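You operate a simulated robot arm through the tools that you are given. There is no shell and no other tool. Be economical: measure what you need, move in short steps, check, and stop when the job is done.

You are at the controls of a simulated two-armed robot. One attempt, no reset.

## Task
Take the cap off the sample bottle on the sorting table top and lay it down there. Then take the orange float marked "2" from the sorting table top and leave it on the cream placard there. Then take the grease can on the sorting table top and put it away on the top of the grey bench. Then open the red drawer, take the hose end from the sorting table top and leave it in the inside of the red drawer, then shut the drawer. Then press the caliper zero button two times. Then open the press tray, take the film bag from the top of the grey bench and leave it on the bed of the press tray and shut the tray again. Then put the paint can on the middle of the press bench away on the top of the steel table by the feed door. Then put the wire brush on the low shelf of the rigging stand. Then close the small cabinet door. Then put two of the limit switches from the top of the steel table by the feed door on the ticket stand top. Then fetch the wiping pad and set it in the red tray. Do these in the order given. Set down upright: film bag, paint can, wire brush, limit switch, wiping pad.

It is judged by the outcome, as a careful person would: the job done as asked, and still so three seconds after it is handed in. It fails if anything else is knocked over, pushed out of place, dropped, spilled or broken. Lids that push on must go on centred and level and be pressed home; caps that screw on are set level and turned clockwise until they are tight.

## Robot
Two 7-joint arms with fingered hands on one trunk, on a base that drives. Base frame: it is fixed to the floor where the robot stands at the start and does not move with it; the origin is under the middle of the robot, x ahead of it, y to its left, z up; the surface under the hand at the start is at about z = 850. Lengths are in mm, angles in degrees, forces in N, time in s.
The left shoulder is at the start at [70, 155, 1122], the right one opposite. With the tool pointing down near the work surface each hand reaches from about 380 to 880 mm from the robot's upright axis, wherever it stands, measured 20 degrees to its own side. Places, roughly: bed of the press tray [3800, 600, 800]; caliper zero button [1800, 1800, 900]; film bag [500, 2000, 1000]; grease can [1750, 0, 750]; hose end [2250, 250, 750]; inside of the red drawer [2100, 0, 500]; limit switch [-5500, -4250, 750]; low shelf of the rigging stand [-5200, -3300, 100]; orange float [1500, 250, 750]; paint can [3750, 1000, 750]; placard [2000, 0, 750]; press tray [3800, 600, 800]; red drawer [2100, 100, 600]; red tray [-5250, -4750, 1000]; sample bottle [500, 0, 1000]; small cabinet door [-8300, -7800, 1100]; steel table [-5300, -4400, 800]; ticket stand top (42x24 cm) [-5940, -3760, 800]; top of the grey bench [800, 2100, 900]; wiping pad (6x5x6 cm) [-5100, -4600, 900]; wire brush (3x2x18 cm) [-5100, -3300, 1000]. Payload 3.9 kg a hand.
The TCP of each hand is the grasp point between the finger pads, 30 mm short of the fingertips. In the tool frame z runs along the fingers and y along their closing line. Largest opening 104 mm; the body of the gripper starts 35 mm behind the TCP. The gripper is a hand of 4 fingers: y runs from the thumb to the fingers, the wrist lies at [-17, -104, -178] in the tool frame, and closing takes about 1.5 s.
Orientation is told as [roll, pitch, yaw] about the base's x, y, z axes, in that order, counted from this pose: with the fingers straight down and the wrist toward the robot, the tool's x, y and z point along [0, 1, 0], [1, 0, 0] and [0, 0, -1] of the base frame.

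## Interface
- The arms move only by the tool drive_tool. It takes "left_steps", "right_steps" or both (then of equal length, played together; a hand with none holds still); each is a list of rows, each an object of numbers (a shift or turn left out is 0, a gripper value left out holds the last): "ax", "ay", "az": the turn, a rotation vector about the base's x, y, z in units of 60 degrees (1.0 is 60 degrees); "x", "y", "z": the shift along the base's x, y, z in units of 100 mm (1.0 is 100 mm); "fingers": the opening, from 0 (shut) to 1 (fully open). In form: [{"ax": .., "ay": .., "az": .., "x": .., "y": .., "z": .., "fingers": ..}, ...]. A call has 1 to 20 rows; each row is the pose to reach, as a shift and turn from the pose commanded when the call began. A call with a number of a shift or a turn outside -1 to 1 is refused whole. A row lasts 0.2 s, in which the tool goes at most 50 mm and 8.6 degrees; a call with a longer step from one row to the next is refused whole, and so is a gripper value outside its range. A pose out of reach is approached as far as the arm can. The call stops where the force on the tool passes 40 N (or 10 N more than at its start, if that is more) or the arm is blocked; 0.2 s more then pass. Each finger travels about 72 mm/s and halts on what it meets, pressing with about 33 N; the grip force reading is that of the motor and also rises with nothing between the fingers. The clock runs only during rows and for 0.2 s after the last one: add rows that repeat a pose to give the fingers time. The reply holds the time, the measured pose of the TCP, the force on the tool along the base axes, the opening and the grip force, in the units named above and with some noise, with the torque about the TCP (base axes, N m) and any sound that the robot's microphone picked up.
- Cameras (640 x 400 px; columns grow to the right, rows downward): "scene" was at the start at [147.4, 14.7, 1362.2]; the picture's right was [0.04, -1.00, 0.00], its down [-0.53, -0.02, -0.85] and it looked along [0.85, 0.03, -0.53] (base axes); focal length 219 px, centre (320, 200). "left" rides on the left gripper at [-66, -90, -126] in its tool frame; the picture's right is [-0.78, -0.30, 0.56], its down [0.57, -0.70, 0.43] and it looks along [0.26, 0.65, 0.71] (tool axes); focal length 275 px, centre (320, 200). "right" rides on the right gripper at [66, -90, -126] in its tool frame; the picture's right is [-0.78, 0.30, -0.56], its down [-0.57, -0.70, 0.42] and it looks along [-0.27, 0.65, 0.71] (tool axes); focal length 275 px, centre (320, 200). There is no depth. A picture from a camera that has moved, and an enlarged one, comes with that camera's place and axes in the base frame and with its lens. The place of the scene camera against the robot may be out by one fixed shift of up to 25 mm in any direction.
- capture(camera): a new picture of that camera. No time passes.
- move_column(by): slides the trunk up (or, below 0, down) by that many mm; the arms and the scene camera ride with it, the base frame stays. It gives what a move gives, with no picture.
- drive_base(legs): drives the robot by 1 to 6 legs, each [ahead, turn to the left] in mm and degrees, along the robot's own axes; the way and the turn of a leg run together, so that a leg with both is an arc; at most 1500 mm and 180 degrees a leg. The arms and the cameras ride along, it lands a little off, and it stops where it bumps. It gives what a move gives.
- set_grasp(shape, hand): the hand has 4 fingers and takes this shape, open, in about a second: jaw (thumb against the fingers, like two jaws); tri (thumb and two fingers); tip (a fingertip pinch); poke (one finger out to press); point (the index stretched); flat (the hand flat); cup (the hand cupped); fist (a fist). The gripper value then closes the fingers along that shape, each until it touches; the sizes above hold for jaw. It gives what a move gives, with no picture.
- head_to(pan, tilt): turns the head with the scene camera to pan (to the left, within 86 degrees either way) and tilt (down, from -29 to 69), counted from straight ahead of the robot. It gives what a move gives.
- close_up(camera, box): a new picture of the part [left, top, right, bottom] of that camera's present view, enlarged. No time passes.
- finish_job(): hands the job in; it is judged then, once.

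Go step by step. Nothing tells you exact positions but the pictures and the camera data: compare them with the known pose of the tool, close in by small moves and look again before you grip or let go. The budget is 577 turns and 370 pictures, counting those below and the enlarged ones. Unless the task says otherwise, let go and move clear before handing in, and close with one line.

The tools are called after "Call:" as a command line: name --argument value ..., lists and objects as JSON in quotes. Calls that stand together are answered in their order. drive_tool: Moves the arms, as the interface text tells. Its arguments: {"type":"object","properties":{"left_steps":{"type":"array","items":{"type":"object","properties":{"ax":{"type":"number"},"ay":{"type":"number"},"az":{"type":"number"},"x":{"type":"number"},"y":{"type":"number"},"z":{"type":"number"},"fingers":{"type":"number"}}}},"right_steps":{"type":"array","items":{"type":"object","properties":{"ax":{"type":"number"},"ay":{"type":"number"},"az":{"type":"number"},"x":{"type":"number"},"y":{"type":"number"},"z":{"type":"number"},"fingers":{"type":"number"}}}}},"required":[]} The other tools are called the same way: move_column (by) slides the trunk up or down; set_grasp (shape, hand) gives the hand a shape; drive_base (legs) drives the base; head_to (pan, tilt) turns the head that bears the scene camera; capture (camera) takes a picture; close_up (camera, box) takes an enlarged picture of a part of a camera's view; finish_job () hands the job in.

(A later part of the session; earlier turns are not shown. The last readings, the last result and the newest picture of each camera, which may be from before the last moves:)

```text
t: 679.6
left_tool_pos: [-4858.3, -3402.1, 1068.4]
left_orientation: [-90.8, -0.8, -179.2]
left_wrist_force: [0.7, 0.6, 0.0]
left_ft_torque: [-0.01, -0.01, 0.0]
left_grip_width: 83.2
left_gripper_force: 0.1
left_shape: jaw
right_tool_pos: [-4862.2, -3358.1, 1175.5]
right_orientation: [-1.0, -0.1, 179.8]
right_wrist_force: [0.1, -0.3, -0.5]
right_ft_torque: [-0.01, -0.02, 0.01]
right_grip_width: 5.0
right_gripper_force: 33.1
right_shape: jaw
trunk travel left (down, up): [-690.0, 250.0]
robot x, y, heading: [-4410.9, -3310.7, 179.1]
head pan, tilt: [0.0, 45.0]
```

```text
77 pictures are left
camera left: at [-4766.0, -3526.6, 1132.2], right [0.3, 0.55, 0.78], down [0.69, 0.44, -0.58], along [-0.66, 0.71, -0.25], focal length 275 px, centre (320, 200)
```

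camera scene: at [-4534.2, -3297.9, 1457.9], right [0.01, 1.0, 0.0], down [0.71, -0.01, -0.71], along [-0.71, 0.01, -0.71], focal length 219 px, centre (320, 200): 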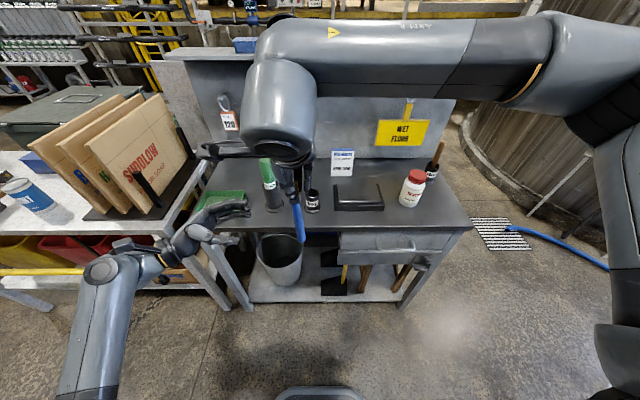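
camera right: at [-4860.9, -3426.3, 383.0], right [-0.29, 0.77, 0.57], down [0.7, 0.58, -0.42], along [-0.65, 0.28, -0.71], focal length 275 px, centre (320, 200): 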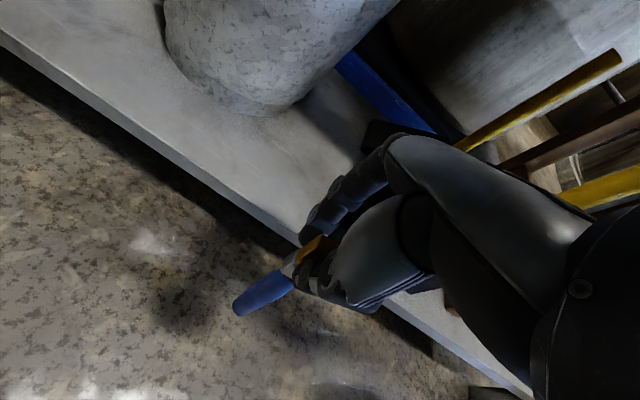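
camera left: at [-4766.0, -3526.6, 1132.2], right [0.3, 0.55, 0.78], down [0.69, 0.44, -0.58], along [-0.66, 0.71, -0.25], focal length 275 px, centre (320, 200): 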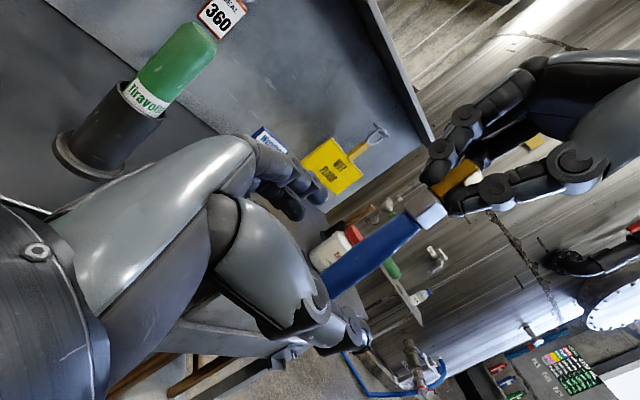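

Call:
drive_tool --left_steps '[{"y": 0.2}, {"y": 0.4}, {"y": 0.5}, {"y": 0.5, "fingers": 0.6}, {"y": 0.5, "fingers": 0.4}, {"y": 0.5, "fingers": 0.2}, {"y": 0.5, "fingers": 0.05}, {"y": 0.5, "fingers": 0}, {"y": 0.5, "fingers": 0}, {"y": 0.5, "fingers": 0}]'

Call:
capture --camera "left"

```text
t: 681.8
left_tool_pos: [-4858.4, -3352.6, 1067.4]
left_orientation: [-90.7, -0.8, -179.3]
left_wrist_force: [1.8, 1.2, -1.0]
left_ft_torque: [0.0, 0.02, 0.04]
left_grip_width: 5.6
left_gripper_force: 32.4
left_shape: jaw
right_tool_pos: [-4861.4, -3358.4, 1176.3]
right_orientation: [-1.1, -0.2, 179.8]
right_wrist_force: [-2.0, -0.3, 0.8]
right_ft_torque: [-0.03, 0.11, -0.06]
right_grip_width: 5.1
right_gripper_force: 32.9
right_shape: jaw
trunk travel left (down, up): [-690.0, 250.0]
robot x, y, heading: [-4409.0, -3309.6, 179.4]
head pan, tilt: [0.0, 45.0]
```

```text
76 pictures are left
camera left: at [-4766.0, -3476.7, 1131.9], right [0.3, 0.55, 0.78], down [0.69, 0.44, -0.58], along [-0.66, 0.71, -0.25], focal length 275 px, centre (320, 200)
```

left: 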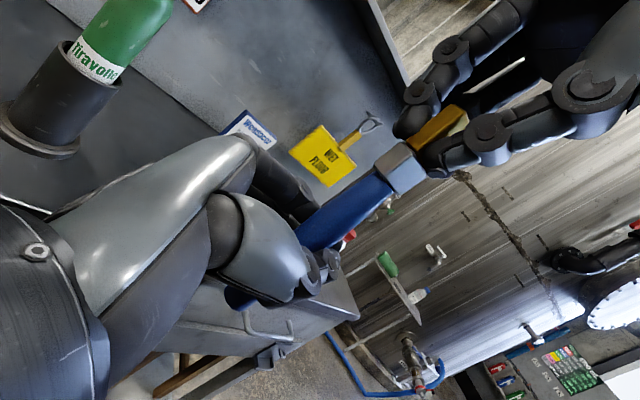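

The left hand has the handle. Releasing with the right and lifting it clear.

Call:
drive_tool --right_steps '[{"fingers": 0.3}, {"fingers": 0.6}, {"fingers": 0.7}, {"z": 0.3}, {"z": 0.7}, {"z": 1}, {"z": 1}]'

Call:
drive_tool --right_steps '[{"y": 0.4}, {"y": 0.8}, {"y": 1}, {"y": 1}, {"y": 1}, {"y": 1}, {"y": 1}, {"y": 1}, {"y": 1}]' --left_steps '[{"y": 0}, {"ax": -0.13}, {"ax": -0.26}, {"ax": -0.39}, {"ax": -0.52}, {"ax": -0.65}, {"ax": -0.78}, {"ax": -0.9}, {"ax": -0.9}]'

Call:
capture --camera "scene"

```text
t: 683.4
left_tool_pos: [-4858.8, -3352.9, 1067.6]
left_orientation: [-90.7, -0.6, -179.1]
left_wrist_force: [0.2, 0.1, -0.2]
left_ft_torque: [0.02, -0.02, 0.01]
left_grip_width: 5.7
left_gripper_force: 32.9
left_shape: jaw
right_tool_pos: [-4861.5, -3358.6, 1275.7]
right_orientation: [-1.0, 0.0, 179.8]
right_wrist_force: [1.0, -0.4, 0.1]
right_ft_torque: [0.0, 0.03, 0.0]
right_grip_width: 72.6
right_gripper_force: 0.0
right_shape: jaw
trunk travel left (down, up): [-690.0, 250.0]
robot x, y, heading: [-4408.8, -3308.9, 179.3]
head pan, tilt: [0.0, 45.0]
```

```text
t: 685.4
left_tool_pos: [-4857.0, -3354.0, 1066.9]
left_orientation: [-36.7, -1.1, 179.9]
left_wrist_force: [0.1, 0.4, 1.0]
left_ft_torque: [0.03, 0.01, 0.0]
left_grip_width: 5.7
left_gripper_force: 32.9
left_shape: jaw
right_tool_pos: [-4861.3, -3260.0, 1276.5]
right_orientation: [-1.0, -0.1, 179.9]
right_wrist_force: [0.0, -0.4, 0.3]
right_ft_torque: [0.0, 0.0, 0.01]
right_grip_width: 72.5
right_gripper_force: 0.1
right_shape: jaw
trunk travel left (down, up): [-690.0, 250.0]
robot x, y, heading: [-4410.1, -3303.8, 179.2]
head pan, tilt: [0.0, 45.0]
```

```text
75 pictures are left
camera scene: at [-4533.8, -3298.0, 1458.0], right [0.01, 1.0, 0.0], down [0.71, -0.01, -0.71], along [-0.71, 0.01, -0.71], focal length 219 px, centre (320, 200)
```

scene: 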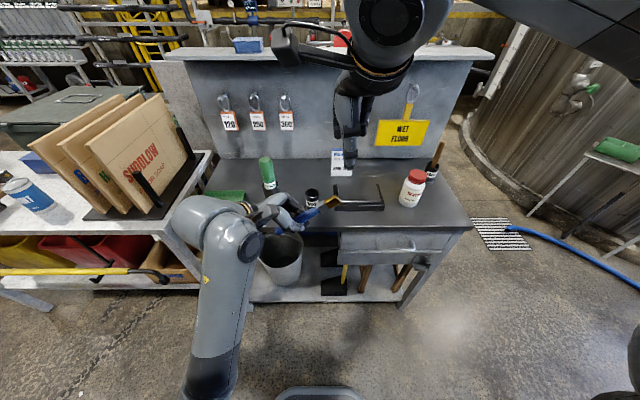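

The roll works. I'll finish rolling the left hand to fingers-down so the brush is horizontal with its head to the right.

Call:
drive_tool --left_steps '[{"ax": -0.13}, {"ax": -0.26}, {"ax": -0.39}, {"ax": -0.52}, {"ax": -0.6}, {"ax": -0.6}]'

Call:
capture --camera "left"

Call:
capture --camera "right"

```text
t: 686.8
left_tool_pos: [-4857.5, -3352.6, 1067.4]
left_orientation: [-0.6, -0.9, 179.2]
left_wrist_force: [0.4, -0.6, 0.1]
left_ft_torque: [0.02, -0.01, 0.01]
left_grip_width: 6.1
left_gripper_force: 33.0
left_shape: jaw
right_tool_pos: [-4861.4, -3258.6, 1275.9]
right_orientation: [-1.0, 0.0, 179.8]
right_wrist_force: [-0.4, -0.6, 0.6]
right_ft_torque: [0.0, 0.0, -0.02]
right_grip_width: 72.4
right_gripper_force: 0.0
right_shape: jaw
trunk travel left (down, up): [-690.0, 250.0]
robot x, y, heading: [-4410.1, -3310.1, 179.3]
head pan, tilt: [0.0, 45.0]
```

```text
74 pictures are left
camera left: at [-4765.8, -3288.2, 1193.4], right [0.3, 0.78, -0.55], down [0.69, -0.58, -0.44], along [-0.66, -0.25, -0.71], focal length 275 px, centre (320, 200)
```

left: 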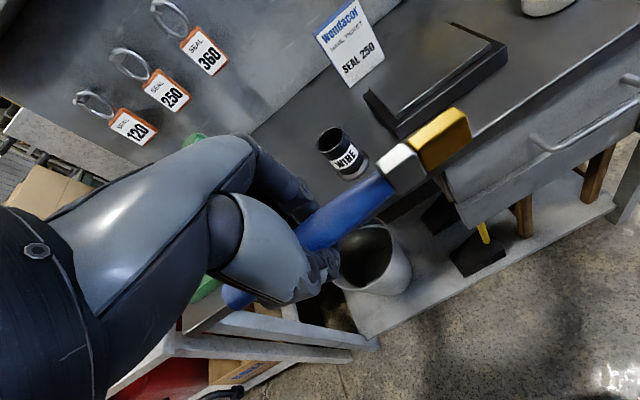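

```text
73 pictures are left
camera right: at [-4770.3, -3327.0, 1401.2], right [-0.29, 0.77, 0.57], down [0.7, 0.58, -0.42], along [-0.65, 0.28, -0.71], focal length 275 px, centre (320, 200)
```

right: 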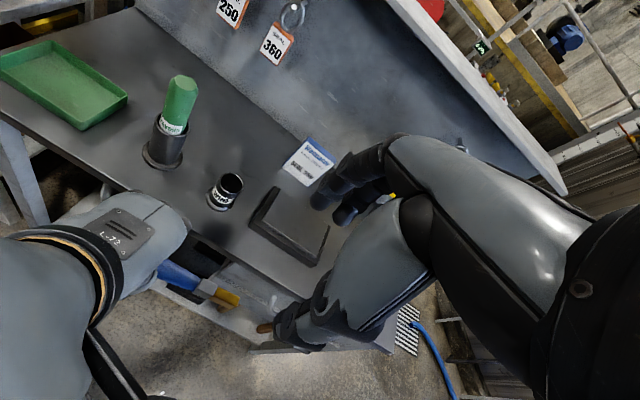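

I'll lay the brush along the free front strip of the stand, around [-5032, -3240]. First I'll move the right hand aside, then carry it over.

Call:
drive_tool --right_steps '[{"y": 0.4}, {"y": 0.8}, {"y": 1, "z": 0.3}, {"y": 1, "z": 0.6}]' --left_steps '[{"x": -0.3}, {"x": -0.6, "y": 0.2}, {"x": -0.9, "y": 0.5}, {"x": -0.9, "y": 0.9}]'

Call:
drive_tool --left_steps '[{"x": -0.4, "y": 0.1}, {"x": -0.8, "y": 0.2}, {"x": -0.84, "y": 0.2, "z": -0.3}, {"x": -0.84, "y": 0.2, "z": -0.7}, {"x": -0.84, "y": 0.2, "z": -1}]'

Call:
capture --camera "left"

Call:
capture --camera "scene"

```text
t: 688.0
left_tool_pos: [-4957.3, -3286.0, 1057.2]
left_orientation: [2.4, -1.3, -179.2]
left_wrist_force: [0.4, -0.7, -0.5]
left_ft_torque: [-0.03, 0.01, -0.01]
left_grip_width: 5.8
left_gripper_force: 33.2
left_shape: jaw
right_tool_pos: [-4862.6, -3157.3, 1337.7]
right_orientation: [-0.9, -0.2, 179.8]
right_wrist_force: [-0.3, -0.5, -1.0]
right_ft_torque: [-0.05, -0.01, -0.01]
right_grip_width: 72.3
right_gripper_force: 0.0
right_shape: jaw
trunk travel left (down, up): [-690.0, 250.0]
robot x, y, heading: [-4413.5, -3310.8, 179.4]
head pan, tilt: [0.0, 45.0]
stopped in row 4 (left hand): the arm was blocked; the commanded pose is now the measured one
```

```text
t: 689.4
left_tool_pos: [-5056.1, -3289.6, 968.1]
left_orientation: [4.3, -3.2, -177.7]
left_wrist_force: [-0.1, -0.9, 0.5]
left_ft_torque: [-0.02, 0.0, 0.01]
left_grip_width: 5.8
left_gripper_force: 32.8
left_shape: jaw
right_tool_pos: [-4861.0, -3158.9, 1337.5]
right_orientation: [-1.0, -0.1, 179.9]
right_wrist_force: [0.0, 0.2, 0.0]
right_ft_torque: [-0.04, 0.0, -0.05]
right_grip_width: 72.5
right_gripper_force: 0.0
right_shape: jaw
trunk travel left (down, up): [-690.0, 250.0]
robot x, y, heading: [-4409.8, -3306.1, 179.0]
head pan, tilt: [0.0, 45.0]
stopped in row 5 (left hand): the arm was blocked; the commanded pose is now the measured one
```

```text
72 pictures are left
camera left: at [-4963.8, -3210.2, 1083.2], right [0.23, 0.74, -0.63], down [0.7, -0.57, -0.42], along [-0.67, -0.34, -0.65], focal length 275 px, centre (320, 200)
```

left: 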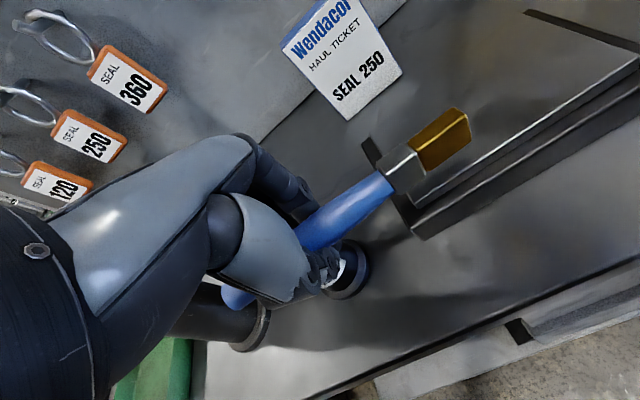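

```text
71 pictures are left
camera scene: at [-4533.6, -3297.2, 1458.0], right [0.01, 1.0, 0.0], down [0.71, -0.01, -0.71], along [-0.71, 0.01, -0.71], focal length 219 px, centre (320, 200)
```

scene: 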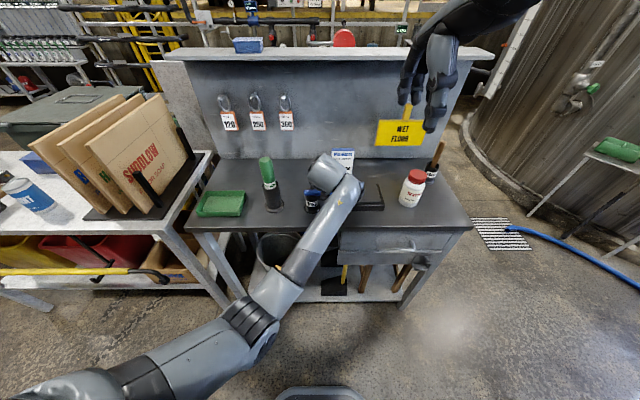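

The left arm is at a limit reaching across. I'll lift, turn the base 15° to the right so the spot lies on the left arm's side, and come back in.

Call:
drive_tool --left_steps '[{"z": 0.3, "x": 0.2}, {"z": 0.6, "x": 0.5}, {"z": 0.9, "x": 0.9}, {"z": 1, "x": 1}]'

Call:
drive_base --legs '[[0, -16]]'

Call:
drive_tool --left_steps '[{"ax": -0.03, "ay": 0.02, "az": 0.1}, {"ax": -0.06, "ay": 0.04, "az": 0.2}, {"ax": -0.06, "ay": 0.04, "az": 0.24}]'

Call:
capture --camera "left"

```text
t: 690.3
left_tool_pos: [-4994.2, -3352.7, 1052.6]
left_orientation: [12.3, -6.9, -174.1]
left_wrist_force: [0.2, 0.1, -0.3]
left_ft_torque: [0.0, 0.02, 0.02]
left_grip_width: 5.6
left_gripper_force: 33.7
left_shape: jaw
right_tool_pos: [-4861.2, -3158.2, 1337.3]
right_orientation: [-1.0, 0.0, 179.9]
right_wrist_force: [-0.2, 0.4, -0.4]
right_ft_torque: [-0.03, 0.0, -0.04]
right_grip_width: 72.5
right_gripper_force: 0.1
right_shape: jaw
trunk travel left (down, up): [-690.0, 250.0]
robot x, y, heading: [-4411.0, -3309.8, 178.9]
head pan, tilt: [0.0, 45.0]
stopped in row 4 (left hand): the arm was blocked; the commanded pose is now the measured one
```

```text
t: 691.6
left_tool_pos: [-4984.3, -3190.0, 1052.8]
left_orientation: [12.2, -6.8, 169.9]
left_wrist_force: [-0.8, -0.3, 0.3]
left_ft_torque: [0.01, -0.01, 0.0]
left_grip_width: 5.6
left_gripper_force: 33.2
left_shape: jaw
right_tool_pos: [-4803.4, -3040.7, 1338.3]
right_orientation: [-0.9, -0.2, 163.9]
right_wrist_force: [0.2, -0.2, 0.6]
right_ft_torque: [-0.02, 0.02, -0.01]
right_grip_width: 72.4
right_gripper_force: 0.0
right_shape: jaw
trunk travel left (down, up): [-690.0, 250.0]
robot x, y, heading: [-4406.8, -3307.3, 163.3]
head pan, tilt: [0.0, 45.0]
```

```text
t: 692.4
left_tool_pos: [-4993.8, -3207.5, 1050.1]
left_orientation: [17.9, -10.3, -175.0]
left_wrist_force: [0.9, -0.1, -0.6]
left_ft_torque: [0.0, -0.03, -0.03]
left_grip_width: 5.7
left_gripper_force: 32.8
left_shape: jaw
right_tool_pos: [-4802.0, -3039.8, 1336.0]
right_orientation: [-1.0, -0.1, 163.9]
right_wrist_force: [-0.4, -0.8, -0.7]
right_ft_torque: [0.01, 0.02, 0.01]
right_grip_width: 72.5
right_gripper_force: 0.0
right_shape: jaw
trunk travel left (down, up): [-690.0, 250.0]
robot x, y, heading: [-4412.4, -3308.3, 163.5]
head pan, tilt: [0.0, 45.0]
```

```text
70 pictures are left
camera left: at [-4898.4, -3096.1, 1132.2], right [0.1, 0.58, -0.81], down [0.71, -0.62, -0.35], along [-0.7, -0.54, -0.47], focal length 275 px, centre (320, 200)
```

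left: 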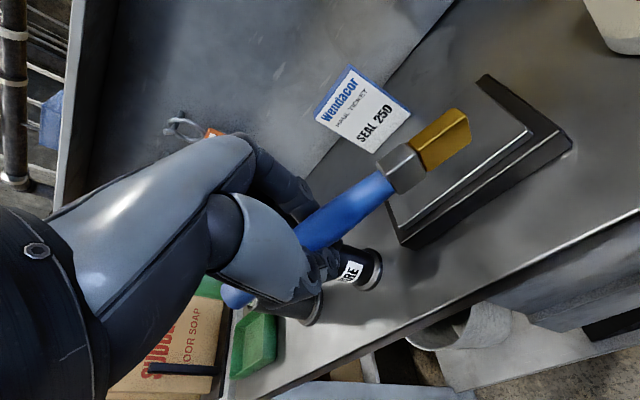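

Call:
drive_tool --left_steps '[{"ax": 0.1, "ay": -0.06, "z": 0.1, "x": 0.1}, {"ax": 0.2, "ay": -0.12, "z": 0.2, "x": 0.2}, {"ax": 0.3, "ay": -0.17, "z": 0.3, "x": 0.3}, {"ax": 0.3, "ay": -0.17, "z": 0.3, "x": 0.3}]'

Call:
capture --camera "scene"

```text
t: 693.0
left_tool_pos: [-4998.7, -3249.6, 1065.8]
left_orientation: [11.1, -5.6, -170.6]
left_wrist_force: [1.1, -0.6, -0.2]
left_ft_torque: [0.01, -0.01, -0.01]
left_grip_width: 5.7
left_gripper_force: 33.0
left_shape: jaw
right_tool_pos: [-4804.0, -3040.8, 1337.2]
right_orientation: [-1.0, -0.1, 163.9]
right_wrist_force: [-0.7, -0.1, -0.2]
right_ft_torque: [-0.01, 0.04, 0.01]
right_grip_width: 72.9
right_gripper_force: 0.1
right_shape: jaw
trunk travel left (down, up): [-690.0, 250.0]
robot x, y, heading: [-4411.7, -3310.9, 163.2]
head pan, tilt: [0.0, 45.0]
stopped in row 3 (left hand): the arm was blocked; the commanded pose is now the measured one
```

```text
69 pictures are left
camera scene: at [-4528.6, -3261.5, 1457.9], right [0.29, 0.96, 0.0], down [0.68, -0.2, -0.71], along [-0.68, 0.2, -0.71], focal length 219 px, centre (320, 200)
```

scene: 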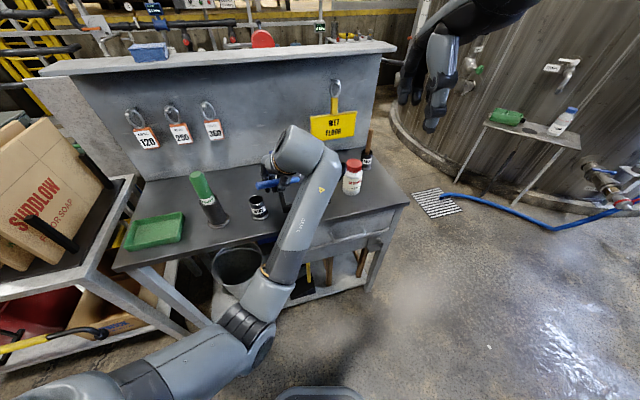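

The left arm binds when the hand is this close in. I'll back the base up so it works more extended.

Call:
drive_base --legs '[[-130, 0]]'

Call:
drive_tool --left_steps '[{"ax": 0.06, "ay": -0.03, "x": -0.2, "y": 0.05}, {"ax": 0.12, "ay": -0.06, "x": -0.4, "y": 0.1}, {"ax": 0.185, "ay": -0.093, "x": -0.6, "y": 0.15}, {"ax": 0.185, "ay": -0.093, "x": -0.8, "y": 0.2, "az": -0.1}, {"ax": 0.185, "ay": -0.093, "x": -1, "y": 0.25, "az": -0.15}]'

Call:
capture --camera "left"

```text
t: 694.3
left_tool_pos: [-4875.2, -3285.4, 1065.5]
left_orientation: [11.0, -5.4, -170.6]
left_wrist_force: [-0.3, -0.2, -0.6]
left_ft_torque: [-0.01, 0.0, -0.02]
left_grip_width: 5.6
left_gripper_force: 33.5
left_shape: jaw
right_tool_pos: [-4679.2, -3076.9, 1337.6]
right_orientation: [-1.0, 0.0, 164.0]
right_wrist_force: [-0.1, -0.6, -0.6]
right_ft_torque: [0.02, -0.02, 0.02]
right_grip_width: 72.6
right_gripper_force: 0.0
right_shape: jaw
trunk travel left (down, up): [-690.0, 250.0]
robot x, y, heading: [-4290.0, -3348.0, 163.4]
head pan, tilt: [0.0, 45.0]
```

```text
t: 695.5
left_tool_pos: [-4973.5, -3260.2, 1065.2]
left_orientation: [0.5, 1.2, -179.4]
left_wrist_force: [-1.1, -0.3, 0.1]
left_ft_torque: [-0.02, -0.03, 0.0]
left_grip_width: 5.6
left_gripper_force: 32.9
left_shape: jaw
right_tool_pos: [-4679.5, -3077.2, 1336.9]
right_orientation: [-1.1, 0.1, 164.1]
right_wrist_force: [-0.2, 0.0, 0.7]
right_ft_torque: [0.06, 0.0, 0.0]
right_grip_width: 72.5
right_gripper_force: 0.1
right_shape: jaw
trunk travel left (down, up): [-690.0, 250.0]
robot x, y, heading: [-4284.6, -3343.8, 163.4]
head pan, tilt: [0.0, 45.0]
```

```text
68 pictures are left
camera left: at [-4889.0, -3190.8, 1192.8], right [0.3, 0.78, -0.56], down [0.72, -0.57, -0.41], along [-0.63, -0.28, -0.72], focal length 275 px, centre (320, 200)
```

left: 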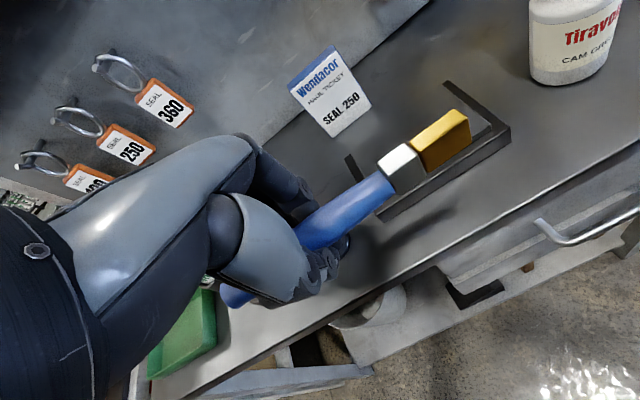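

Call:
drive_tool --left_steps '[{"x": -0.3, "y": 0.08}, {"x": -0.65, "y": 0.16, "ay": 0.0}, {"x": -0.65, "y": 0.16, "z": -0.4}, {"x": -0.65, "y": 0.16, "z": -0.8}, {"x": -0.65, "y": 0.16, "z": -1}, {"x": -0.65, "y": 0.16, "z": -1}]'

Call:
drive_tool --left_steps '[{"z": -0.3}, {"z": -0.55}, {"z": -0.7}, {"z": -0.76}, {"z": -0.8}, {"z": -0.83}, {"z": -0.83}]'

Call:
capture --camera "left"

```text
t: 696.9
left_tool_pos: [-5039.1, -3244.0, 965.3]
left_orientation: [0.4, 1.1, -179.1]
left_wrist_force: [0.0, -0.1, 0.0]
left_ft_torque: [-0.03, -0.02, 0.0]
left_grip_width: 5.7
left_gripper_force: 33.5
left_shape: jaw
right_tool_pos: [-4679.0, -3078.3, 1336.8]
right_orientation: [-1.0, -0.1, 164.1]
right_wrist_force: [0.2, 0.3, 0.7]
right_ft_torque: [-0.02, 0.01, -0.01]
right_grip_width: 72.5
right_gripper_force: 0.0
right_shape: jaw
trunk travel left (down, up): [-690.0, 250.0]
robot x, y, heading: [-4281.4, -3348.0, 163.4]
head pan, tilt: [0.0, 45.0]
```

```text
t: 698.5
left_tool_pos: [-5038.5, -3244.5, 889.1]
left_orientation: [0.5, 0.6, -179.4]
left_wrist_force: [-6.4, -0.9, 24.5]
left_ft_torque: [0.22, 0.34, 0.1]
left_grip_width: 6.1
left_gripper_force: 33.4
left_shape: jaw
right_tool_pos: [-4675.8, -3078.3, 1337.3]
right_orientation: [-1.1, -0.2, 164.0]
right_wrist_force: [-0.1, 0.3, 0.4]
right_ft_torque: [-0.04, -0.01, 0.02]
right_grip_width: 72.5
right_gripper_force: 0.2
right_shape: jaw
trunk travel left (down, up): [-690.0, 250.0]
robot x, y, heading: [-4287.7, -3348.2, 163.3]
head pan, tilt: [0.0, 45.0]
```

```text
67 pictures are left
camera left: at [-4952.2, -3175.7, 1015.4], right [0.29, 0.78, -0.56], down [0.71, -0.57, -0.42], along [-0.64, -0.28, -0.72], focal length 275 px, centre (320, 200)
```

left: 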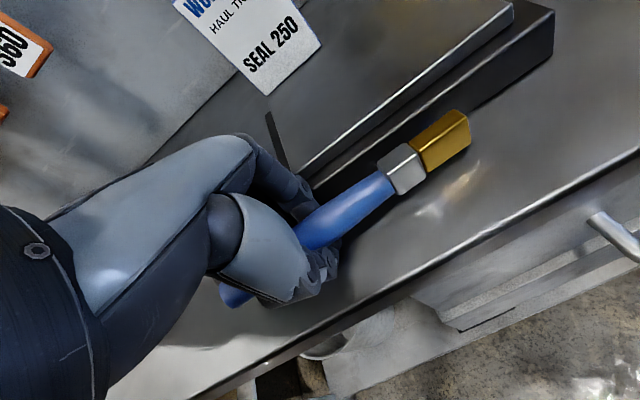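

The brush is down on the strip. Opening slightly and lifting away.

Call:
drive_tool --left_steps '[{"z": 0.03}, {"z": 0.03, "fingers": 0.15}, {"z": 0.03, "fingers": 0.3}, {"z": 0.03, "fingers": 0.32}, {"z": 0.2, "fingers": 0.32}, {"z": 0.6}, {"z": 1}, {"z": 1}]'

Call:
drive_tool --left_steps '[{"z": 0.4}, {"z": 0.8}, {"z": 0.9, "y": -0.3}, {"z": 0.9, "y": -0.7}, {"z": 0.9, "y": -1}]'

Call:
drive_base --legs '[[0, 16], [100, 0]]'

Call:
capture --camera "scene"

```text
t: 700.3
left_tool_pos: [-5040.8, -3245.3, 981.0]
left_orientation: [0.6, 1.2, -179.3]
left_wrist_force: [0.2, 0.1, 0.4]
left_ft_torque: [-0.02, 0.04, 0.01]
left_grip_width: 33.2
left_gripper_force: 0.0
left_shape: jaw
right_tool_pos: [-4679.6, -3077.3, 1336.9]
right_orientation: [-1.0, 0.0, 164.0]
right_wrist_force: [-0.3, -0.4, -0.4]
right_ft_torque: [0.01, 0.01, -0.02]
right_grip_width: 72.4
right_gripper_force: 0.0
right_shape: jaw
trunk travel left (down, up): [-690.0, 250.0]
robot x, y, heading: [-4287.3, -3348.7, 163.2]
head pan, tilt: [0.0, 45.0]
```

```text
t: 701.5
left_tool_pos: [-5039.6, -3345.8, 1069.4]
left_orientation: [0.5, 1.2, -179.4]
left_wrist_force: [0.4, 0.1, 0.1]
left_ft_torque: [-0.03, -0.02, 0.01]
left_grip_width: 33.4
left_gripper_force: 0.0
left_shape: jaw
right_tool_pos: [-4679.5, -3077.2, 1336.6]
right_orientation: [-0.9, -0.1, 164.1]
right_wrist_force: [-0.8, -0.6, 0.2]
right_ft_torque: [-0.01, 0.0, 0.0]
right_grip_width: 72.7
right_gripper_force: 0.0
right_shape: jaw
trunk travel left (down, up): [-690.0, 250.0]
robot x, y, heading: [-4286.2, -3345.4, 163.4]
head pan, tilt: [0.0, 45.0]
```

```text
t: 703.6
left_tool_pos: [-5099.2, -3551.3, 1080.3]
left_orientation: [0.3, 0.4, -163.3]
left_wrist_force: [0.2, 0.0, -0.3]
left_ft_torque: [-0.05, 0.01, 0.04]
left_grip_width: 33.2
left_gripper_force: 0.0
left_shape: jaw
right_tool_pos: [-4822.4, -3195.2, 1343.6]
right_orientation: [-1.1, -1.0, 180.0]
right_wrist_force: [2.4, -0.3, 1.3]
right_ft_torque: [0.06, 0.06, -0.03]
right_grip_width: 72.3
right_gripper_force: 0.2
right_shape: jaw
trunk travel left (down, up): [-690.0, 250.0]
robot x, y, heading: [-4388.6, -3343.9, 179.3]
head pan, tilt: [0.0, 45.0]
```

```text
66 pictures are left
camera scene: at [-4496.9, -3333.9, 1459.4], right [0.01, 1.0, 0.0], down [0.7, -0.01, -0.71], along [-0.71, 0.01, -0.7], focal length 219 px, centre (320, 200)
```

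scene: 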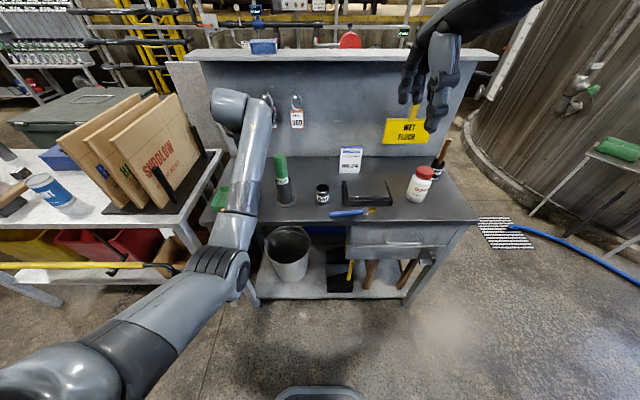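

The brush lies on the front strip (handle left, head right). Now the right hand goes for the handle at about [-5038, -3235].

Call:
drive_tool --right_steps '[{"x": -0.3, "z": -0.3, "fingers": 0.5}, {"x": -0.6, "z": -0.6}, {"x": -0.9, "z": -0.8, "y": -0.2}, {"x": -1, "z": -1, "y": -0.4}]' --left_steps '[{"z": 0.3}, {"z": 0.6}, {"z": 0.9}, {"z": 1}]'

Call:
drive_tool --right_steps '[{"x": -0.4, "z": -0.2}, {"x": -0.8, "z": -0.4}, {"x": -1, "z": -0.8}, {"x": -1, "z": -1}]'

Call:
drive_tool --right_steps '[{"z": -0.4, "x": -0.16}, {"z": -0.8, "x": -0.16}, {"z": -1, "x": -0.16}, {"z": -1, "x": -0.16}]'

Call:
capture --camera "right"

```text
t: 704.6
left_tool_pos: [-5110.2, -3551.8, 1171.5]
left_orientation: [0.5, 1.1, -163.2]
left_wrist_force: [-0.1, -0.4, -0.4]
left_ft_torque: [0.04, -0.02, 0.02]
left_grip_width: 33.3
left_gripper_force: 0.1
left_shape: jaw
right_tool_pos: [-4938.5, -3235.2, 1237.2]
right_orientation: [-1.0, -0.1, -179.9]
right_wrist_force: [-0.7, -0.1, -1.1]
right_ft_torque: [-0.04, -0.02, 0.01]
right_grip_width: 52.5
right_gripper_force: 0.0
right_shape: jaw
trunk travel left (down, up): [-690.0, 250.0]
robot x, y, heading: [-4388.0, -3345.6, 179.6]
head pan, tilt: [0.0, 45.0]
```

```text
t: 705.6
left_tool_pos: [-5110.3, -3549.9, 1173.3]
left_orientation: [0.5, 1.0, -163.3]
left_wrist_force: [-0.6, -0.4, 0.8]
left_ft_torque: [-0.03, 0.02, -0.03]
left_grip_width: 33.3
left_gripper_force: 0.0
left_shape: jaw
right_tool_pos: [-5036.3, -3235.4, 1139.1]
right_orientation: [-0.9, -0.3, 180.0]
right_wrist_force: [-0.2, -1.1, 0.8]
right_ft_torque: [-0.03, 0.0, -0.01]
right_grip_width: 52.4
right_gripper_force: 0.1
right_shape: jaw
trunk travel left (down, up): [-690.0, 250.0]
robot x, y, heading: [-4387.6, -3345.4, 179.4]
head pan, tilt: [0.0, 45.0]
```

```text
t: 706.6
left_tool_pos: [-5109.0, -3550.2, 1173.7]
left_orientation: [0.5, 0.8, -163.3]
left_wrist_force: [-0.9, 0.7, 0.0]
left_ft_torque: [-0.01, 0.0, 0.01]
left_grip_width: 33.2
left_gripper_force: 0.2
left_shape: jaw
right_tool_pos: [-5051.6, -3236.2, 1036.9]
right_orientation: [-1.0, -0.3, 180.1]
right_wrist_force: [0.6, 0.0, 0.4]
right_ft_torque: [0.0, -0.01, -0.01]
right_grip_width: 52.4
right_gripper_force: 0.1
right_shape: jaw
trunk travel left (down, up): [-690.0, 250.0]
robot x, y, heading: [-4389.5, -3346.5, 179.0]
head pan, tilt: [0.0, 45.0]
```

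```text
65 pictures are left
camera right: at [-4959.8, -3303.4, 1162.4], right [-0.29, 0.77, 0.57], down [0.7, 0.58, -0.42], along [-0.65, 0.28, -0.71], focal length 275 px, centre (320, 200)
```

right: 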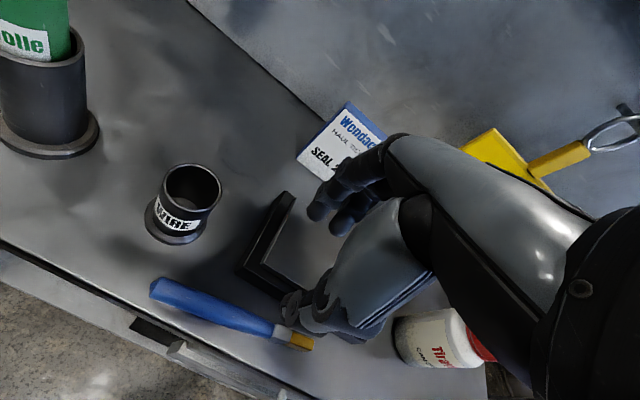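

Call:
drive_tool --right_steps '[{"x": 0.17, "y": -0.09, "az": 0.08, "z": -0.2}, {"x": 0.17, "y": -0.09, "az": 0.15, "z": -0.5}, {"x": 0.17, "y": -0.09, "az": 0.15, "z": -0.9}, {"x": 0.17, "y": -0.09, "az": 0.15, "z": -1}, {"x": 0.17, "y": -0.09, "az": 0.15, "z": -1}]'

Call:
capture --camera "right"

```text
t: 707.8
left_tool_pos: [-5108.5, -3550.5, 1172.6]
left_orientation: [0.5, 0.9, -163.2]
left_wrist_force: [-0.7, 0.3, 1.0]
left_ft_torque: [0.01, 0.01, 0.01]
left_grip_width: 33.3
left_gripper_force: 0.1
left_shape: jaw
right_tool_pos: [-5035.5, -3243.2, 938.4]
right_orientation: [-0.9, -0.2, -171.1]
right_wrist_force: [-0.3, -0.1, 0.6]
right_ft_torque: [-0.02, -0.04, 0.02]
right_grip_width: 52.5
right_gripper_force: 0.0
right_shape: jaw
trunk travel left (down, up): [-690.0, 250.0]
robot x, y, heading: [-4384.5, -3345.2, 179.4]
head pan, tilt: [0.0, 45.0]
```

```text
64 pictures are left
camera right: at [-4933.4, -3297.1, 1062.6], right [-0.41, 0.71, 0.57], down [0.6, 0.68, -0.42], along [-0.69, 0.17, -0.71], focal length 275 px, centre (320, 200)
```

right: 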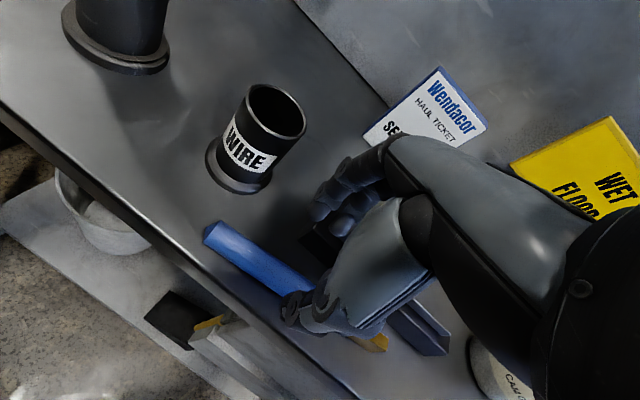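

Call:
drive_tool --right_steps '[{"z": -0.2}, {"z": -0.4}, {"z": -0.5}, {"z": -0.52}, {"z": -0.52, "fingers": 0.3}, {"z": -0.52, "fingers": 0.15}, {"z": -0.52, "fingers": 0}, {"z": -0.52, "fingers": 0}, {"z": -0.52, "fingers": 0}]'

Call:
drive_tool --right_steps '[{"z": 0.2}, {"z": 0.6}, {"z": 1}, {"z": 1, "x": 0.4}, {"z": 1, "x": 0.8}, {"z": 1, "x": 1}]'

Call:
capture --camera "right"

```text
t: 708.5
left_tool_pos: [-5104.8, -3547.9, 1175.2]
left_orientation: [0.6, 0.7, -163.4]
left_wrist_force: [-1.6, 0.5, -0.7]
left_ft_torque: [0.0, -0.03, 0.03]
left_grip_width: 33.2
left_gripper_force: 0.0
left_shape: jaw
right_tool_pos: [-5039.5, -3246.3, 913.3]
right_orientation: [-0.6, -1.9, -171.0]
right_wrist_force: [14.5, 2.8, 24.9]
right_ft_torque: [0.63, 0.87, -0.42]
right_grip_width: 50.1
right_gripper_force: 0.0
right_shape: jaw
trunk travel left (down, up): [-690.0, 250.0]
robot x, y, heading: [-4389.2, -3344.6, 179.2]
head pan, tilt: [0.0, 45.0]
stopped in row 3 (right hand): the force on the tool passed its limit at 44 N (the readings are from after the stop); the commanded pose is now the measured one
```

```text
t: 709.9
left_tool_pos: [-5108.3, -3549.5, 1171.5]
left_orientation: [0.5, 0.9, -163.4]
left_wrist_force: [0.4, 0.3, 0.7]
left_ft_torque: [0.0, -0.01, -0.04]
left_grip_width: 33.1
left_gripper_force: 0.1
left_shape: jaw
right_tool_pos: [-4938.9, -3245.1, 1007.4]
right_orientation: [-0.7, -1.2, -170.9]
right_wrist_force: [0.5, 0.2, 0.5]
right_ft_torque: [0.0, 0.0, -0.01]
right_grip_width: 52.2
right_gripper_force: 0.0
right_shape: jaw
trunk travel left (down, up): [-690.0, 250.0]
robot x, y, heading: [-4388.6, -3346.2, 179.4]
head pan, tilt: [0.0, 45.0]
```

```text
63 pictures are left
camera right: at [-4835.4, -3297.8, 1130.2], right [-0.4, 0.72, 0.57], down [0.59, 0.68, -0.43], along [-0.7, 0.17, -0.7], focal length 275 px, centre (320, 200)
```

right: 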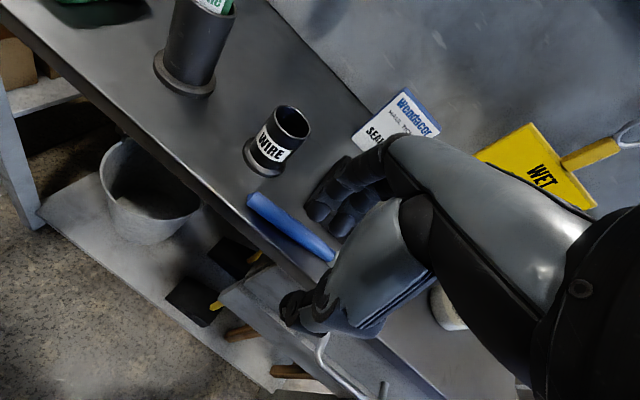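

The wider-open fingers touched the black box. I'll re-approach with a narrower opening.

Call:
drive_tool --right_steps '[{"x": -0.4, "fingers": 0.34}, {"x": -0.8, "y": -0.03}, {"x": -0.93, "y": -0.05, "ay": -0.015}, {"x": -0.93, "y": -0.05, "z": -0.4, "ay": -0.015}, {"x": -0.93, "y": -0.05, "z": -0.8, "ay": -0.015}, {"x": -0.93, "y": -0.05, "z": -0.9, "ay": -0.015}]'

Call:
capture --camera "right"

```text
t: 711.3
left_tool_pos: [-5108.7, -3549.8, 1174.0]
left_orientation: [0.5, 0.9, -163.3]
left_wrist_force: [-0.9, -0.9, 0.4]
left_ft_torque: [0.03, 0.0, 0.0]
left_grip_width: 33.1
left_gripper_force: 0.1
left_shape: jaw
right_tool_pos: [-5032.4, -3250.6, 917.2]
right_orientation: [-0.7, -0.5, -170.9]
right_wrist_force: [0.5, -0.4, 0.1]
right_ft_torque: [-0.01, -0.01, -0.02]
right_grip_width: 35.7
right_gripper_force: 0.0
right_shape: jaw
trunk travel left (down, up): [-690.0, 250.0]
robot x, y, heading: [-4386.9, -3342.9, 179.1]
head pan, tilt: [0.0, 45.0]
```

```text
62 pictures are left
camera right: at [-4930.8, -3303.0, 1041.4], right [-0.41, 0.71, 0.57], down [0.6, 0.68, -0.42], along [-0.69, 0.17, -0.71], focal length 275 px, centre (320, 200)
```

right: 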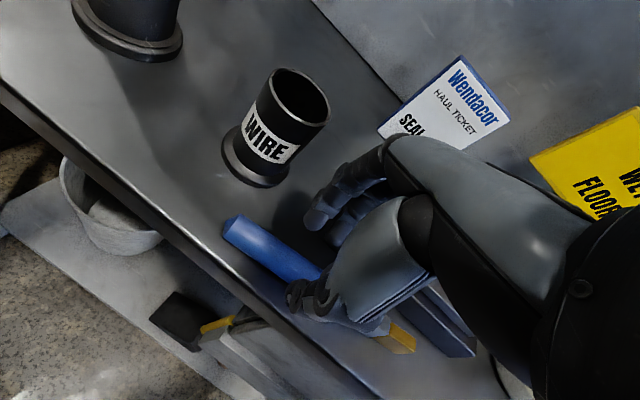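

Call:
drive_tool --right_steps '[{"z": -0.12}, {"z": -0.22}, {"z": -0.29}, {"z": -0.31}, {"z": -0.31, "fingers": 0.2}, {"z": -0.31, "fingers": 0.1}, {"z": -0.31, "fingers": 0}, {"z": -0.31, "fingers": 0}, {"z": -0.31, "fingers": 0}]'

Call:
capture --camera "right"

```text
t: 712.0
left_tool_pos: [-5105.8, -3547.6, 1176.6]
left_orientation: [0.5, 0.9, -163.5]
left_wrist_force: [-0.5, 0.4, 1.1]
left_ft_torque: [-0.01, -0.02, -0.01]
left_grip_width: 32.9
left_gripper_force: 0.1
left_shape: jaw
right_tool_pos: [-5036.6, -3251.5, 908.6]
right_orientation: [0.0, -2.0, -171.1]
right_wrist_force: [12.3, 2.7, 26.2]
right_ft_torque: [0.33, 0.86, -0.4]
right_grip_width: 34.6
right_gripper_force: 0.1
right_shape: jaw
trunk travel left (down, up): [-690.0, 250.0]
robot x, y, heading: [-4386.3, -3341.7, 179.4]
head pan, tilt: [0.0, 45.0]
stopped in row 3 (right hand): the force on the tool passed its limit at 44 N (the readings are from after the stop); the commanded pose is now the measured one
```

```text
61 pictures are left
camera right: at [-4933.0, -3302.8, 1030.6], right [-0.39, 0.72, 0.57], down [0.59, 0.67, -0.45], along [-0.71, 0.16, -0.69], focal length 275 px, centre (320, 200)
```

right: 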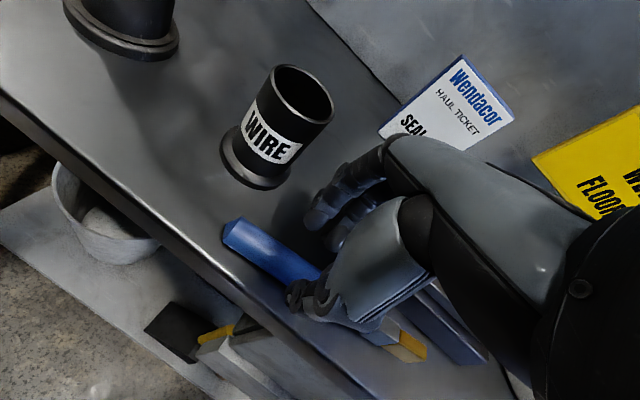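

The knuckles overlap the black box. I'll lift, pitch the hand so the knuckles sit back, and try again.

Call:
drive_tool --right_steps '[{"z": 0.3}, {"z": 0.7}, {"z": 0.8, "ay": 0.12, "x": 0.1}, {"z": 0.8, "ay": 0.25, "x": 0.15}, {"z": 0.8, "ay": 0.38, "x": 0.15}, {"z": 0.8, "ay": 0.5, "x": 0.15}, {"z": 0.8, "ay": 0.55, "x": 0.15}, {"z": 0.8, "ay": 0.55, "x": 0.15}]'

Call:
drive_tool --right_steps '[{"z": -0.3}, {"z": -0.6}, {"z": -0.8}, {"z": -0.92}, {"z": -0.97}, {"z": -0.97}]'

Call:
capture --camera "right"

```text
t: 713.8
left_tool_pos: [-5109.3, -3547.3, 1173.8]
left_orientation: [0.6, 0.9, -163.4]
left_wrist_force: [-0.6, -0.6, 0.3]
left_ft_torque: [-0.02, 0.01, -0.02]
left_grip_width: 33.3
left_gripper_force: 0.0
left_shape: jaw
right_tool_pos: [-5023.0, -3250.5, 981.5]
right_orientation: [-4.8, -27.4, -169.9]
right_wrist_force: [0.4, 0.4, 0.0]
right_ft_torque: [-0.01, 0.01, 0.01]
right_grip_width: 35.4
right_gripper_force: 0.1
right_shape: jaw
right hand out of reach, approached as far as the arm can: row 6, 7, 8
trunk travel left (down, up): [-690.0, 250.0]
robot x, y, heading: [-4383.3, -3346.3, 179.1]
head pan, tilt: [0.0, 45.0]
```

```text
t: 715.2
left_tool_pos: [-5105.4, -3548.6, 1175.8]
left_orientation: [0.4, 0.7, -163.5]
left_wrist_force: [-0.1, 0.4, 0.5]
left_ft_torque: [0.01, -0.01, 0.0]
left_grip_width: 33.0
left_gripper_force: 0.1
left_shape: jaw
right_tool_pos: [-5021.1, -3251.9, 889.2]
right_orientation: [-4.9, -27.7, -170.1]
right_wrist_force: [5.2, 4.3, 23.3]
right_ft_torque: [0.09, -0.03, 0.02]
right_grip_width: 33.9
right_gripper_force: 0.0
right_shape: jaw
trunk travel left (down, up): [-690.0, 250.0]
robot x, y, heading: [-4383.4, -3345.0, 179.2]
head pan, tilt: [0.0, 45.0]
```

```text
60 pictures are left
camera right: at [-4873.5, -3304.2, 952.8], right [-0.1, 0.72, 0.69], down [0.34, 0.68, -0.66], along [-0.94, 0.17, -0.31], focal length 275 px, centre (320, 200)
```

right: 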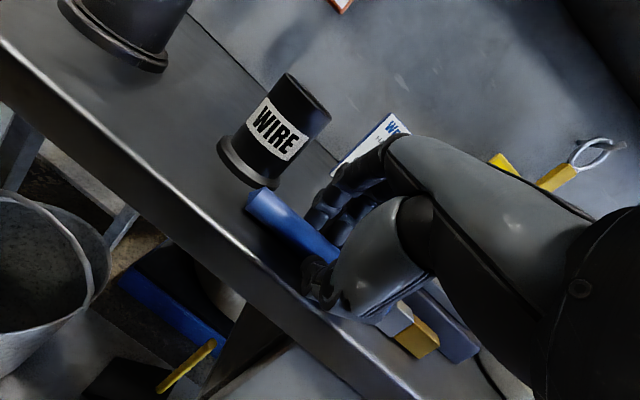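

It touches the table with the handle between the digits. Closing.

Call:
drive_tool --right_steps '[{"z": 0.04}, {"z": 0.04, "fingers": 0.2}, {"z": 0.04, "fingers": 0.1}, {"z": 0.04, "fingers": 0}, {"z": 0.04, "fingers": 0}, {"z": 0.04, "fingers": 0}]'

Call:
drive_tool --right_steps '[{"z": 0.2}, {"z": 0.6, "x": 0.1}, {"z": 1, "x": 0.3}, {"z": 1, "x": 0.6}]'

Call:
capture --camera "right"

```text
t: 716.6
left_tool_pos: [-5107.0, -3547.8, 1174.4]
left_orientation: [0.5, 0.9, -163.4]
left_wrist_force: [0.1, -0.5, 0.8]
left_ft_torque: [0.0, 0.0, 0.0]
left_grip_width: 33.2
left_gripper_force: 0.0
left_shape: jaw
right_tool_pos: [-5020.9, -3251.6, 890.2]
right_orientation: [-4.9, -27.5, -170.1]
right_wrist_force: [0.4, 2.0, 12.6]
right_ft_torque: [0.04, 0.15, 0.01]
right_grip_width: 24.9
right_gripper_force: 33.0
right_shape: jaw
trunk travel left (down, up): [-690.0, 250.0]
robot x, y, heading: [-4387.4, -3344.9, 179.1]
head pan, tilt: [0.0, 45.0]
```

```text
t: 717.6
left_tool_pos: [-5109.1, -3547.6, 1173.1]
left_orientation: [0.5, 0.9, -163.4]
left_wrist_force: [0.9, 0.6, 0.2]
left_ft_torque: [0.03, 0.01, 0.02]
left_grip_width: 33.1
left_gripper_force: 0.1
left_shape: jaw
right_tool_pos: [-4961.5, -3252.3, 989.1]
right_orientation: [-4.8, -27.5, -169.9]
right_wrist_force: [0.5, -0.3, -1.3]
right_ft_torque: [0.0, -0.01, -0.03]
right_grip_width: 23.0
right_gripper_force: 32.7
right_shape: jaw
trunk travel left (down, up): [-690.0, 250.0]
robot x, y, heading: [-4390.0, -3342.8, 179.4]
head pan, tilt: [0.0, 45.0]
```

```text
59 pictures are left
camera right: at [-4814.9, -3302.8, 1053.6], right [-0.1, 0.72, 0.69], down [0.34, 0.68, -0.66], along [-0.94, 0.16, -0.31], focal length 275 px, centre (320, 200)
```

right: 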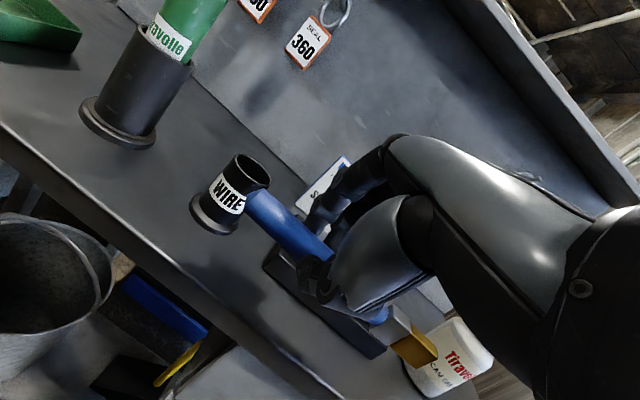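

Held with the handle to the left. I'll level the pitch and then roll the hand inward, so the handle comes up.

Call:
drive_tool --right_steps '[{"ay": -0.12, "x": 0.2, "z": 0.2}, {"ay": -0.24, "x": 0.4, "z": 0.4}, {"ay": -0.36, "x": 0.6, "z": 0.5}, {"ay": -0.45, "x": 0.6, "z": 0.5}, {"ay": -0.45, "x": 0.6, "z": 0.5}]'

Call:
drive_tool --right_steps '[{"ax": -0.13}, {"ax": -0.26}, {"ax": -0.39}, {"ax": -0.52}, {"ax": -0.65}, {"ax": -0.78}, {"ax": -0.91}, {"ax": -0.98}, {"ax": -0.98}]'

Call:
drive_tool --right_steps '[{"ax": -0.13}, {"ax": -0.26}, {"ax": -0.39}, {"ax": -0.5}, {"ax": -0.5}]'

Call:
capture --camera "right"

Call:
capture --camera "scene"

```text
t: 718.8
left_tool_pos: [-5109.1, -3547.4, 1173.8]
left_orientation: [0.5, 0.9, -163.4]
left_wrist_force: [0.3, -0.5, 0.4]
left_ft_torque: [0.0, 0.0, 0.04]
left_grip_width: 33.3
left_gripper_force: 0.1
left_shape: jaw
right_tool_pos: [-4903.3, -3250.7, 1038.8]
right_orientation: [-0.2, -0.8, -171.1]
right_wrist_force: [0.2, 0.8, -0.4]
right_ft_torque: [0.0, -0.03, -0.02]
right_grip_width: 22.7
right_gripper_force: 33.5
right_shape: jaw
trunk travel left (down, up): [-690.0, 250.0]
robot x, y, heading: [-4385.3, -3346.8, 179.1]
head pan, tilt: [0.0, 45.0]
```

```text
t: 720.8
left_tool_pos: [-5109.5, -3547.2, 1173.2]
left_orientation: [0.5, 1.0, -163.5]
left_wrist_force: [-0.4, -0.6, 0.4]
left_ft_torque: [0.0, -0.03, 0.02]
left_grip_width: 33.3
left_gripper_force: 0.2
left_shape: jaw
right_tool_pos: [-4902.6, -3250.8, 1039.8]
right_orientation: [58.3, -8.1, -176.1]
right_wrist_force: [0.4, -0.1, -0.2]
right_ft_torque: [0.01, 0.0, -0.01]
right_grip_width: 22.6
right_gripper_force: 33.2
right_shape: jaw
trunk travel left (down, up): [-690.0, 250.0]
robot x, y, heading: [-4385.8, -3347.2, 179.2]
head pan, tilt: [0.0, 45.0]
```

```text
t: 722.0
left_tool_pos: [-5109.3, -3548.5, 1172.9]
left_orientation: [0.5, 0.9, -163.4]
left_wrist_force: [0.2, -0.7, 0.9]
left_ft_torque: [0.02, 0.01, -0.02]
left_grip_width: 33.2
left_gripper_force: 0.0
left_shape: jaw
right_tool_pos: [-4902.5, -3249.8, 1039.4]
right_orientation: [88.7, -8.8, 179.3]
right_wrist_force: [0.0, 0.5, -0.3]
right_ft_torque: [-0.01, -0.03, 0.02]
right_grip_width: 22.7
right_gripper_force: 33.3
right_shape: jaw
trunk travel left (down, up): [-690.0, 250.0]
robot x, y, heading: [-4386.0, -3345.3, 179.2]
head pan, tilt: [0.0, 45.0]
```

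```text
58 pictures are left
camera right: at [-4801.0, -3128.2, 1092.9], right [-0.4, 0.58, -0.71], down [0.6, -0.42, -0.68], along [-0.69, -0.7, -0.18], focal length 275 px, centre (320, 200)
```

right: 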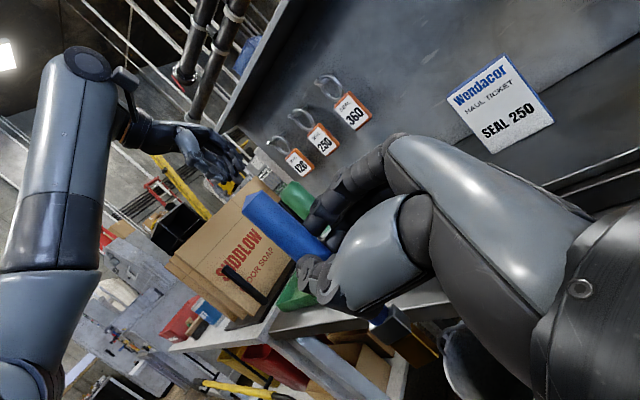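

```text
57 pictures are left
camera scene: at [-4510.4, -3333.0, 1457.9], right [0.01, 1.0, 0.0], down [0.71, -0.01, -0.71], along [-0.71, 0.01, -0.71], focal length 219 px, centre (320, 200)
```

scene: 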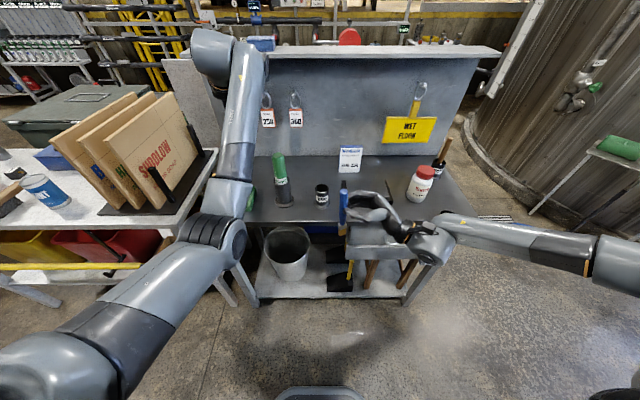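

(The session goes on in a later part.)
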